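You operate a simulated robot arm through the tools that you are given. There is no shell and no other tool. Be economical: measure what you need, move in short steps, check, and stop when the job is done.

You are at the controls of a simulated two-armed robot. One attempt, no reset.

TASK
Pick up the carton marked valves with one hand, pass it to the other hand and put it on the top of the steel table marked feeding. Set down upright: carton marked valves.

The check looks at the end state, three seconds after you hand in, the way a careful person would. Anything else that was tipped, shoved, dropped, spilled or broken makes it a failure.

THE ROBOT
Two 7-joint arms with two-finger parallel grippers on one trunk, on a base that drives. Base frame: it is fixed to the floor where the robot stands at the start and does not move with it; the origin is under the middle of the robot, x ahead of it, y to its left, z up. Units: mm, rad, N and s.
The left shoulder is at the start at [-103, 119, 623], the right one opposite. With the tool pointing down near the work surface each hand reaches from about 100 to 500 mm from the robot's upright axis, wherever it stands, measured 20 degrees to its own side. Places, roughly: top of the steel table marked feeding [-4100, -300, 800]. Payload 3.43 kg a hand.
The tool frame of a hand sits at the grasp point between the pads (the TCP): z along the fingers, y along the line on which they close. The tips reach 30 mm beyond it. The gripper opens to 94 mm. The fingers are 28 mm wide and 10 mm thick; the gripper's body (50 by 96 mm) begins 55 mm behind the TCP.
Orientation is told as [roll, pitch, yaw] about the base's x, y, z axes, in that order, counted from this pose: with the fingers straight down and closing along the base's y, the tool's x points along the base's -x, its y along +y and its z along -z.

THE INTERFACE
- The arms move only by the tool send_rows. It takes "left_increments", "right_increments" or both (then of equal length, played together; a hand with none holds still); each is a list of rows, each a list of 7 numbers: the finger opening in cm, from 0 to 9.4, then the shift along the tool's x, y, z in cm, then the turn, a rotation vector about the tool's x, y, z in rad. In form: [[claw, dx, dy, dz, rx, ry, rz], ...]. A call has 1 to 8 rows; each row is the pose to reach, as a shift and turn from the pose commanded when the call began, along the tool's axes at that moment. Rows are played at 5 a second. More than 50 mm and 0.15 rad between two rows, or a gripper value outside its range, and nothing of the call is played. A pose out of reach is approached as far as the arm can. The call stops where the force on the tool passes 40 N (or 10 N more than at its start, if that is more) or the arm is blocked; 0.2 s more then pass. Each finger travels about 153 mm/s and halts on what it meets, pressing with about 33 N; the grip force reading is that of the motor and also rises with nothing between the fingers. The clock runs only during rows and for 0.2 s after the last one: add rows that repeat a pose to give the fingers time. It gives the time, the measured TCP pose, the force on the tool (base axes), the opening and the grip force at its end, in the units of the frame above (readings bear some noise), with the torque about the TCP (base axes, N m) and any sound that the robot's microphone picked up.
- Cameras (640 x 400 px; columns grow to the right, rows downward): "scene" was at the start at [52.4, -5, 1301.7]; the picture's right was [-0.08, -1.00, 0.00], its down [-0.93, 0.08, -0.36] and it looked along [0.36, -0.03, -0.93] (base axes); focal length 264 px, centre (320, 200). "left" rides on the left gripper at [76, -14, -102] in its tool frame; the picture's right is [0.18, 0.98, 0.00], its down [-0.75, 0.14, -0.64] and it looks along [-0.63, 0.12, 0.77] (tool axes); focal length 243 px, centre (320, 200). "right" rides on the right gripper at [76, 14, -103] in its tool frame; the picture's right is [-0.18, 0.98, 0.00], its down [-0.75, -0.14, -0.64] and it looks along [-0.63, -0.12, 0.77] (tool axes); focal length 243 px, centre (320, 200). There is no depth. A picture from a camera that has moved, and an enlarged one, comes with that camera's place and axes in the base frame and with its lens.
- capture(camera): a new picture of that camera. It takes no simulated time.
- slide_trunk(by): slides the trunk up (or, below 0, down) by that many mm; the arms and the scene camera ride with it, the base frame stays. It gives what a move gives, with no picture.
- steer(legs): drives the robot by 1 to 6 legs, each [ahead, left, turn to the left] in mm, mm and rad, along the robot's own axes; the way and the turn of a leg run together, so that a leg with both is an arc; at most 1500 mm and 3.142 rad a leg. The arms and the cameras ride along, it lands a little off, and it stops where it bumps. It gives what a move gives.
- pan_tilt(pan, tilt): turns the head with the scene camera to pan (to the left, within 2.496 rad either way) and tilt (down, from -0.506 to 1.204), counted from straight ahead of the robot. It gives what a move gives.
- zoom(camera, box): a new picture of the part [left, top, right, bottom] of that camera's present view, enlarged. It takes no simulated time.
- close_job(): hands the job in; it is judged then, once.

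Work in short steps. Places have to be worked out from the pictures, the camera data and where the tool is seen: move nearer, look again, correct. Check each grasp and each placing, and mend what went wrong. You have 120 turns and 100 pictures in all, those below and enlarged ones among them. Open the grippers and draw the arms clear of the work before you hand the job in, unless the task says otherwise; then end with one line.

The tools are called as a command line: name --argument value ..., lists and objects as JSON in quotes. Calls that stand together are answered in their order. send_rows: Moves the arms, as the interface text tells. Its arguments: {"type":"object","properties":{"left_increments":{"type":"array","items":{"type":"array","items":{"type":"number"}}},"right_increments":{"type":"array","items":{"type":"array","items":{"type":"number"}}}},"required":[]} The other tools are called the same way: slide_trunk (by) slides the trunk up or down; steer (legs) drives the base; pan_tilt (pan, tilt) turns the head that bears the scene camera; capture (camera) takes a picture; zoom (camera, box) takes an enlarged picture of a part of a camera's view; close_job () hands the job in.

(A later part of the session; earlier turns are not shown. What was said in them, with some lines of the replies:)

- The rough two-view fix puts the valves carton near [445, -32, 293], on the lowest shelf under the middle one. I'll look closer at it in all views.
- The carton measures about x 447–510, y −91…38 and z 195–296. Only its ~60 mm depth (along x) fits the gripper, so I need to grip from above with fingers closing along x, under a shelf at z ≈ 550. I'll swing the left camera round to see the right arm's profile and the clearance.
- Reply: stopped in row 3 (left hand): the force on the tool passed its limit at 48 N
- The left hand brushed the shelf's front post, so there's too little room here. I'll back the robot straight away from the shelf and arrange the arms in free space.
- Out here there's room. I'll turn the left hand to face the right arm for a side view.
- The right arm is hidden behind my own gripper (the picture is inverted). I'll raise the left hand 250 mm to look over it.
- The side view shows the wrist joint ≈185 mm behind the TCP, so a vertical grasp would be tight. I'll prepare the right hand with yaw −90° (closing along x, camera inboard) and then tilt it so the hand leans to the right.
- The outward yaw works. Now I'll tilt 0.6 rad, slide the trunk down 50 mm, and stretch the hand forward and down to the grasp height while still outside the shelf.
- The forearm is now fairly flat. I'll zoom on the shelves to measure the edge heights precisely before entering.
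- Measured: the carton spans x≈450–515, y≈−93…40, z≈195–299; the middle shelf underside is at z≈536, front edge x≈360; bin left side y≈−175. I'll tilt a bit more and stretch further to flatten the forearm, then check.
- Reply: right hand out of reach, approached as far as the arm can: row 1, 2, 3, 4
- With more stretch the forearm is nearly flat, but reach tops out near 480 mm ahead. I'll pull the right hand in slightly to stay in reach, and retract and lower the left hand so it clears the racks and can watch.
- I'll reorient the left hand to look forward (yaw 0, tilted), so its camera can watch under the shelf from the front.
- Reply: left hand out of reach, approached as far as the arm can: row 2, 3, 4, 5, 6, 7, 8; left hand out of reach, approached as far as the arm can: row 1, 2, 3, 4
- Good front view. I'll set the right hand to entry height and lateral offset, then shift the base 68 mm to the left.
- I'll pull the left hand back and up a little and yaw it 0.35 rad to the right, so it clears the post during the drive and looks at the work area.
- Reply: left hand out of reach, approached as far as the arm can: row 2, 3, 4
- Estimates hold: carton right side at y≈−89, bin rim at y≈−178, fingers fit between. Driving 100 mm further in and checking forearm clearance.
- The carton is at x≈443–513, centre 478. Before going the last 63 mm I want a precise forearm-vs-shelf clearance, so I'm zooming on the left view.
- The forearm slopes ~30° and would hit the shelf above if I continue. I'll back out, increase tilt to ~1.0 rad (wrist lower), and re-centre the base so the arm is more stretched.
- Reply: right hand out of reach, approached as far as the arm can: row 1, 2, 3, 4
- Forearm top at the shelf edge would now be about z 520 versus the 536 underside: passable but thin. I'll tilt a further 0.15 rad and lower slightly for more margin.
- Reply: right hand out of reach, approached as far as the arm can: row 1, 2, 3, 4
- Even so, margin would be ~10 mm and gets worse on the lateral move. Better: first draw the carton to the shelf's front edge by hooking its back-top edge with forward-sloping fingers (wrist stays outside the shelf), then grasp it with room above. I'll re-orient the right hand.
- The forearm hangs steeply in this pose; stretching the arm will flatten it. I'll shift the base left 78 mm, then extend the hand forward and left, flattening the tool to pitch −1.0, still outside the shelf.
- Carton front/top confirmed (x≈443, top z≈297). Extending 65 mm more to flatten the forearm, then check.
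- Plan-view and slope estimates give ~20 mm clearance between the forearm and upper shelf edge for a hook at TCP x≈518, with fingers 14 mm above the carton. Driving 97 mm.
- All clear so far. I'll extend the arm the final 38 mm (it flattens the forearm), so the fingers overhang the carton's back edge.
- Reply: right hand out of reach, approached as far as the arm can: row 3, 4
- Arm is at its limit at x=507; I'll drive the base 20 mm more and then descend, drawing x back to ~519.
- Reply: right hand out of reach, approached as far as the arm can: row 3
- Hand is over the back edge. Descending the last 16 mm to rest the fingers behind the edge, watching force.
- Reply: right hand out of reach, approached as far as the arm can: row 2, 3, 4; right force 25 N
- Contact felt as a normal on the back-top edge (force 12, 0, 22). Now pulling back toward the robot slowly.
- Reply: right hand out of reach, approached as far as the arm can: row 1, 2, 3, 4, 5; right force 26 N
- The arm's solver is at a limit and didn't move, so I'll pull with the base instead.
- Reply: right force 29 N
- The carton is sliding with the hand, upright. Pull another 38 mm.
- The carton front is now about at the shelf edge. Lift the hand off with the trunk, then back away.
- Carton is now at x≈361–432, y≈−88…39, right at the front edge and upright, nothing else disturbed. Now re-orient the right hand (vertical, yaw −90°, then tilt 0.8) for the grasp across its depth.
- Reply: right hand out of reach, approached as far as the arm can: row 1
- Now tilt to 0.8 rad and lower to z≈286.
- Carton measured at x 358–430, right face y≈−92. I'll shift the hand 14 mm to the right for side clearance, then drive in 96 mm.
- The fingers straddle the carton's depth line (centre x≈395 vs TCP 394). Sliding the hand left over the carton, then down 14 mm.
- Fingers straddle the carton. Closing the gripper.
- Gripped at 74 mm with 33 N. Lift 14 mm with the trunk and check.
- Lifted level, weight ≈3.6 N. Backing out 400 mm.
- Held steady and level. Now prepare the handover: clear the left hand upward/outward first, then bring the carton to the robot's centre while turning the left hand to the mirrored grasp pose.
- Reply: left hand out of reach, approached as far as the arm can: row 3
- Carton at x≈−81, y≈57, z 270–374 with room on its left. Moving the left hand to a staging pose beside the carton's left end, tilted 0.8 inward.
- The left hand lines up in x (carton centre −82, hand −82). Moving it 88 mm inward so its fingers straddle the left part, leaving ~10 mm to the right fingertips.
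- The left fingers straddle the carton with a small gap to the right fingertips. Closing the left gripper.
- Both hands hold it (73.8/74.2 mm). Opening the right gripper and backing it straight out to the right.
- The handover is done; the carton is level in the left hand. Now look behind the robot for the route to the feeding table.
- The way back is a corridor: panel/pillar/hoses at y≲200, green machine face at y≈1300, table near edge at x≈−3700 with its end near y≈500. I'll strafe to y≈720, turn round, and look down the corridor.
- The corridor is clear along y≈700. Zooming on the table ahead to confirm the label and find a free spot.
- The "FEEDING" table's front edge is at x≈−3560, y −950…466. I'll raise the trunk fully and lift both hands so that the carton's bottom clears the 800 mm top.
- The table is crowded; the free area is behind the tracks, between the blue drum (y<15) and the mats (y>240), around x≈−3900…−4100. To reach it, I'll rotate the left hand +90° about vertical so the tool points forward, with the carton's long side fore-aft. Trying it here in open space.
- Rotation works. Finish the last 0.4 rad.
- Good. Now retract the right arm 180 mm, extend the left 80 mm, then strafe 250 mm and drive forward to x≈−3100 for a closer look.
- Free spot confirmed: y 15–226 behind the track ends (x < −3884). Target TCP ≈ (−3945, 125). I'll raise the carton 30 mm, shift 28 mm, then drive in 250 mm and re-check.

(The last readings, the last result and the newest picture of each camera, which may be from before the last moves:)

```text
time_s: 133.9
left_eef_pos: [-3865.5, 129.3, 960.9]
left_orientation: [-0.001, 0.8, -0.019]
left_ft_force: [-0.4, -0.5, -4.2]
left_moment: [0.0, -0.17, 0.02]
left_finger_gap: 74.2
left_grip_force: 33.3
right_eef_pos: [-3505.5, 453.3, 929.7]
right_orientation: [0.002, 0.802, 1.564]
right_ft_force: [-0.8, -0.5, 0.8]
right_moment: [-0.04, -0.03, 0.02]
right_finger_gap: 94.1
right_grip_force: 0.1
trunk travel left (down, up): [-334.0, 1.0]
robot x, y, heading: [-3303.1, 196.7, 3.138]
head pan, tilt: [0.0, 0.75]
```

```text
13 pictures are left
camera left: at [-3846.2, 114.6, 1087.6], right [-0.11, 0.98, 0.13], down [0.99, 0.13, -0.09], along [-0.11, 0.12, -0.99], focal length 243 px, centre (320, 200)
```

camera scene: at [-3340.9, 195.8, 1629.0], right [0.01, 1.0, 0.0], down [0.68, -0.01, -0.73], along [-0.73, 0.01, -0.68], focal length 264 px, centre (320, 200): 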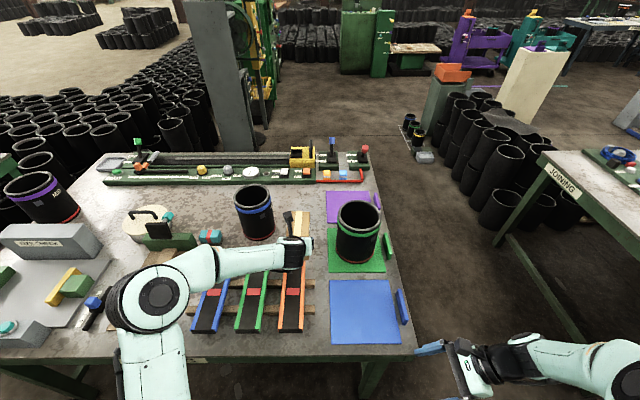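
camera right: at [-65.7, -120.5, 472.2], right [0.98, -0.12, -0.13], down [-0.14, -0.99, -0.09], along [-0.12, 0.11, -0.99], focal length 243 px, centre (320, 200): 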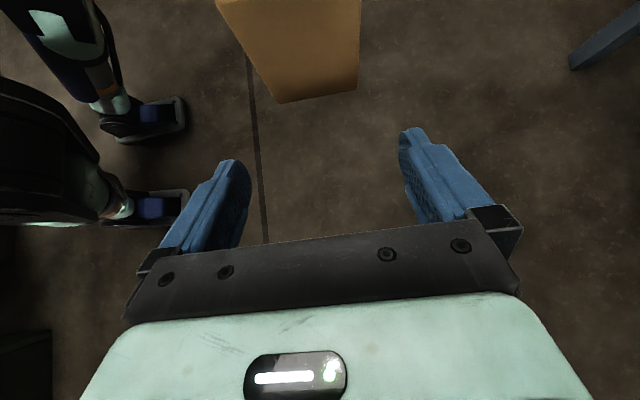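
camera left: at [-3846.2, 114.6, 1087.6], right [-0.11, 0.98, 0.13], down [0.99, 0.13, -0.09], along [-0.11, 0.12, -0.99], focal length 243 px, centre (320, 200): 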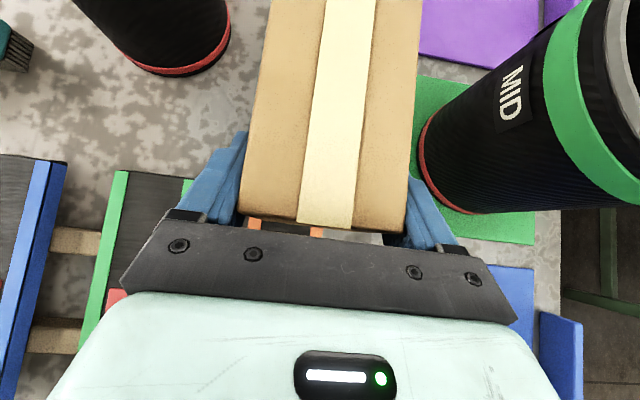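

Over the tracks with clearance. Driving the last 80 mm.

steer --legs '[[82, 0, 0]]'

capture --camera "left"

zoom --camera "scene" --box '[200, 160, 420, 330]'

```text
time_s: 135.0
left_eef_pos: [-3946.2, 128.6, 961.4]
left_orientation: [-0.003, 0.799, -0.015]
left_ft_force: [-1.0, 0.5, -4.1]
left_moment: [0.0, -0.15, -0.01]
left_finger_gap: 74.2
left_grip_force: 32.9
right_eef_pos: [-3586.2, 454.6, 930.3]
right_orientation: [-0.002, 0.802, 1.564]
right_ft_force: [0.1, -0.1, 0.2]
right_moment: [-0.02, 0.02, 0.02]
right_finger_gap: 94.1
right_grip_force: 0.1
trunk travel left (down, up): [-334.0, 1.0]
robot x, y, heading: [-3388.0, 196.0, 3.135]
head pan, tilt: [0.0, 0.75]
```

```text
12 pictures are left
camera left: at [-3926.6, 114.7, 1087.4], right [-0.11, 0.98, 0.13], down [0.99, 0.13, -0.09], along [-0.11, 0.12, -0.99], focal length 243 px, centre (320, 200)
```

left: 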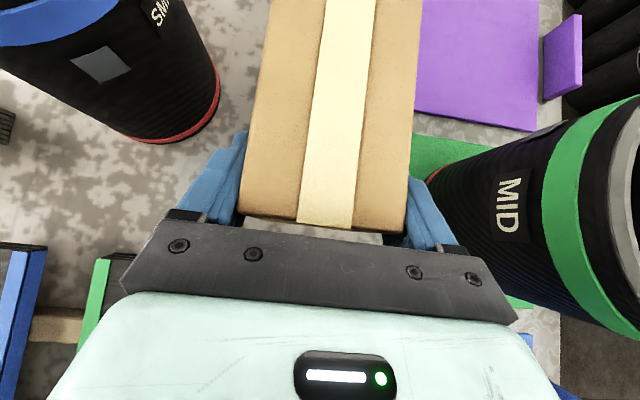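

```text
2.35 times, centred on (310, 245) of scene
camera zoom: at [-3421.6, 196.4, 1628.9], right [0.01, 1.0, 0.0], down [0.68, 0.0, -0.73], along [-0.73, 0.01, -0.68], focal length 622 px, centre (344, 94)
```

zoom: 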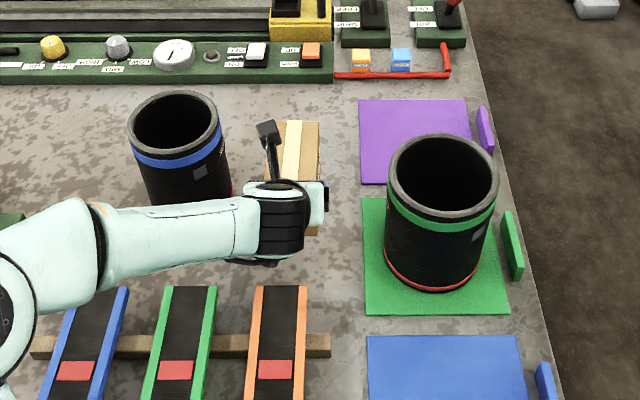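

Well placed: clear of drum, mats and tracks. Lowering 75 mm with the arm.

send_rows --left_increments '[[5, -1.1, 0, 1.05, 0, 0, 0], [5, -2.2, 0, 2.1, 0, 0, 0], [5, -3.3, 0, 3.2, 0, 0, 0], [5, -4.4, 0, 4.3, 0, 0, 0], [5, -5.0, 0, 4.9, 0, 0, 0], [5, -5.38, 0, 5.23, 0, 0, 0], [5, -5.38, 0, 5.23, 0, 0, 0]]'

zoom --camera "scene" --box '[200, 160, 420, 330]'

```text
time_s: 136.6
left_eef_pos: [-3947.7, 128.3, 887.1]
left_orientation: [-0.001, 0.8, -0.015]
left_ft_force: [0.2, -0.4, -3.0]
left_moment: [0.0, -0.15, 0.03]
left_finger_gap: 74.1
left_grip_force: 32.9
right_eef_pos: [-3587.1, 453.9, 930.4]
right_orientation: [0.0, 0.802, 1.565]
right_ft_force: [0.0, 0.0, 0.6]
right_moment: [0.03, 0.01, -0.03]
right_finger_gap: 93.8
right_grip_force: 0.0
trunk travel left (down, up): [-334.0, 1.0]
robot x, y, heading: [-3383.4, 193.7, 3.132]
head pan, tilt: [0.0, 0.75]
```

```text
2.35 times, centred on (310, 245) of scene
camera zoom: at [-3421.9, 196.4, 1629.3], right [0.01, 1.0, 0.0], down [0.68, 0.0, -0.73], along [-0.73, 0.01, -0.68], focal length 622 px, centre (344, 94)
```

zoom: 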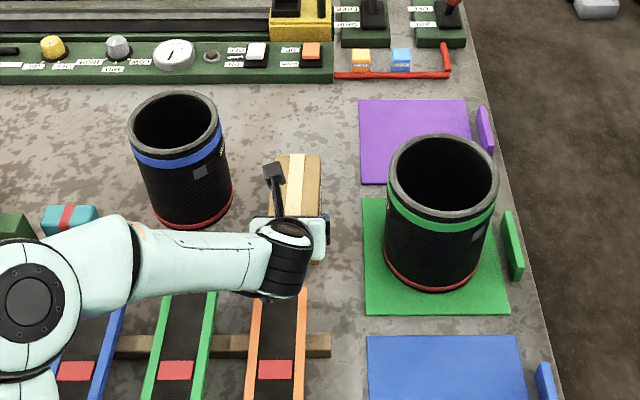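

No contact yet (expected at TCP z≈874). Lowering another 11 mm gently.

send_rows --left_increments '[[5, -0.14, 0, 0.14, 0, 0, 0], [5, -0.29, 0, 0.28, 0, 0, 0], [5, -0.43, 0, 0.42, 0, 0, 0], [5, -0.57, 0, 0.56, 0, 0, 0], [5, -0.68, 0, 0.66, 0, 0, 0], [5, -0.79, 0, 0.77, 0, 0, 0], [5, -0.79, 0, 0.77, 0, 0, 0]]'

```text
time_s: 138.2
left_eef_pos: [-3947.0, 128.8, 875.0]
left_orientation: [-0.003, 0.799, -0.015]
left_ft_force: [-0.2, 0.5, -2.6]
left_moment: [-0.02, -0.12, 0.03]
left_finger_gap: 74.4
left_grip_force: 33.7
right_eef_pos: [-3588.6, 454.5, 930.9]
right_orientation: [-0.001, 0.802, 1.564]
right_ft_force: [-0.7, 0.1, 1.2]
right_moment: [-0.01, -0.04, 0.0]
right_finger_gap: 94.2
right_grip_force: 0.1
trunk travel left (down, up): [-334.0, 1.0]
robot x, y, heading: [-3382.9, 196.9, 3.138]
head pan, tilt: [0.0, 0.75]
```

send_rows --left_increments '[[5, -0.1, 0, 0.1, 0, 0, 0], [5, -0.2, 0, 0.2, 0, 0, 0], [5, -0.29, 0, 0.28, 0, 0, 0], [5, -0.29, 0, 0.28, 0, 0, 0]]'

```text
time_s: 139.2
left_eef_pos: [-3947.8, 128.9, 872.8]
left_orientation: [-0.001, 0.804, -0.016]
left_ft_force: [1.4, -0.1, 5.7]
left_moment: [0.25, 0.67, -0.05]
left_finger_gap: 74.3
left_grip_force: 33.2
right_eef_pos: [-3587.0, 453.8, 931.7]
right_orientation: [0.0, 0.801, 1.566]
right_ft_force: [-0.2, -0.4, -0.2]
right_moment: [-0.02, 0.0, 0.01]
right_finger_gap: 94.0
right_grip_force: 0.1
trunk travel left (down, up): [-334.0, 1.0]
robot x, y, heading: [-3387.3, 195.5, 3.137]
head pan, tilt: [0.0, 0.75]
```

Contact: +9 N change. Opening the gripper slowly, then check.

send_rows --left_increments '[[7.8, 0, 0, 0, 0, 0, 0], [8.4, 0, 0, 0, 0, 0, 0], [9.4, 0, 0, 0, 0, 0, 0], [9.4, 0, 0, 0, 0, 0, 0]]'

capture --camera "left"

```text
time_s: 140.2
left_eef_pos: [-3947.3, 129.3, 872.6]
left_orientation: [-0.002, 0.798, -0.015]
left_ft_force: [0.3, -1.0, -0.1]
left_moment: [-0.03, 0.02, -0.02]
left_finger_gap: 93.8
left_grip_force: 0.1
right_eef_pos: [-3587.7, 454.7, 930.7]
right_orientation: [0.002, 0.8, 1.564]
right_ft_force: [-0.2, -0.3, -0.4]
right_moment: [-0.01, -0.01, 0.01]
right_finger_gap: 94.2
right_grip_force: 0.0
trunk travel left (down, up): [-334.0, 1.0]
robot x, y, heading: [-3385.6, 201.5, 3.139]
head pan, tilt: [0.0, 0.75]
```

```text
9 pictures are left
camera left: at [-3927.1, 115.0, 998.3], right [-0.11, 0.98, 0.13], down [0.99, 0.13, -0.09], along [-0.11, 0.12, -0.99], focal length 243 px, centre (320, 200)
```

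left: 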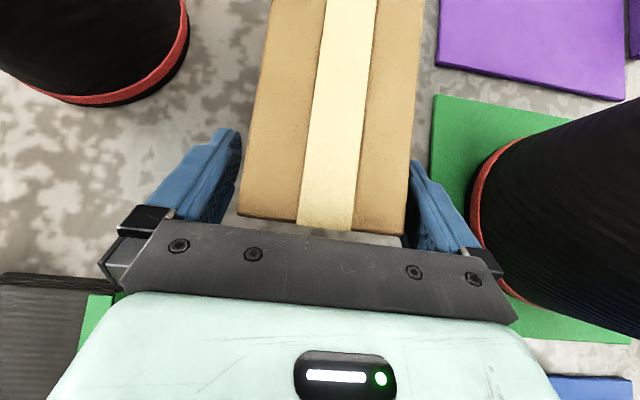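

The carton sits free. Withdrawing the left hand straight back along the fingers.

send_rows --left_increments '[[9.4, 0, 0, -1, 0, 0, 0], [9.4, 0, 0, -2.5, 0, 0, 0], [9.4, 0, 0, -4.5, 0, 0, 0], [9.4, 0, 0, -7, 0, 0, 0], [9.4, 0, 0, -10, 0, 0, 0], [9.4, 0, 0, -13, 0, 0, 0], [9.4, 0, 0, -15, 0, 0, 0]]'

capture --camera "scene"

```text
time_s: 141.8
left_eef_pos: [-3838.3, 128.5, 976.9]
left_orientation: [-0.001, 0.797, -0.015]
left_ft_force: [-0.5, -0.4, 0.0]
left_moment: [0.02, -0.02, 0.0]
left_finger_gap: 93.9
left_grip_force: 0.2
right_eef_pos: [-3586.9, 454.7, 931.6]
right_orientation: [0.0, 0.8, 1.567]
right_ft_force: [0.1, 0.1, -0.4]
right_moment: [0.0, -0.01, 0.02]
right_finger_gap: 94.3
right_grip_force: 0.0
trunk travel left (down, up): [-334.0, 1.0]
robot x, y, heading: [-3383.8, 194.6, 3.131]
head pan, tilt: [0.0, 0.75]
```

```text
8 pictures are left
camera scene: at [-3421.0, 196.4, 1629.3], right [0.01, 1.0, 0.0], down [0.68, 0.0, -0.73], along [-0.73, 0.01, -0.68], focal length 264 px, centre (320, 200)
```

scene: 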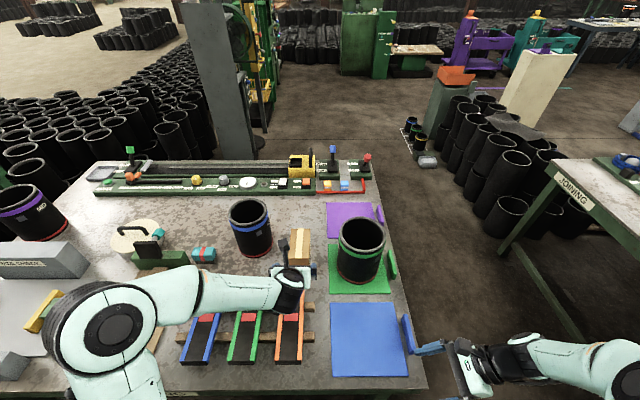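

Carton stands on the table. Backing the robot off 450 mm with arms held high, then a final check.

steer --legs '[[-450, 0, 0]]'

zoom --camera "scene" --box '[180, 100, 440, 270]'

```text
time_s: 144.5
left_eef_pos: [-3389.7, 124.8, 977.2]
left_orientation: [-0.001, 0.799, -0.019]
left_ft_force: [0.0, -0.5, -0.6]
left_moment: [-0.01, -0.02, -0.02]
left_finger_gap: 93.7
left_grip_force: 0.1
right_eef_pos: [-3138.4, 450.5, 929.9]
right_orientation: [0.0, 0.801, 1.565]
right_ft_force: [0.0, -0.1, -0.1]
right_moment: [0.01, 0.04, -0.02]
right_finger_gap: 94.2
right_grip_force: 0.0
trunk travel left (down, up): [-334.0, 1.0]
robot x, y, heading: [-2932.7, 189.2, 3.132]
head pan, tilt: [0.0, 0.75]
```

```text
2.35 times, centred on (310, 185) of scene
camera zoom: at [-2973.1, 193.0, 1629.4], right [0.01, 1.0, 0.0], down [0.68, -0.01, -0.73], along [-0.73, 0.01, -0.68], focal length 622 px, centre (344, 235)
```

zoom: 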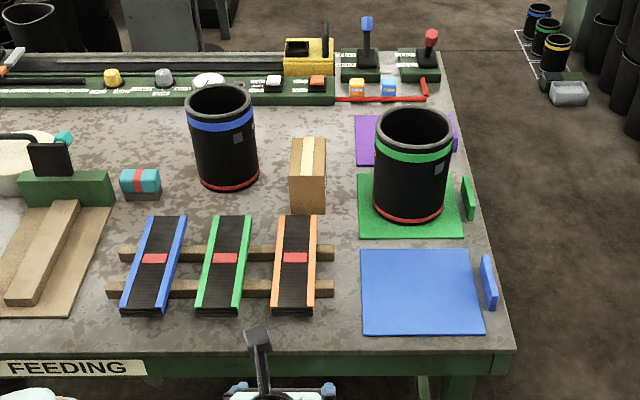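

The carton stands upright on the feeding table, nothing else there has moved, and both hands are open and clear. Handing in.

close_job

```text
The job is handed in.
```

The valves carton was picked up with the right hand, passed to the left, and now stands upright on top of the feeding table. Both grippers are open and clear. The left hand brushed the shelf post once at the start, before I backed off; nothing looked moved in the later pictures.
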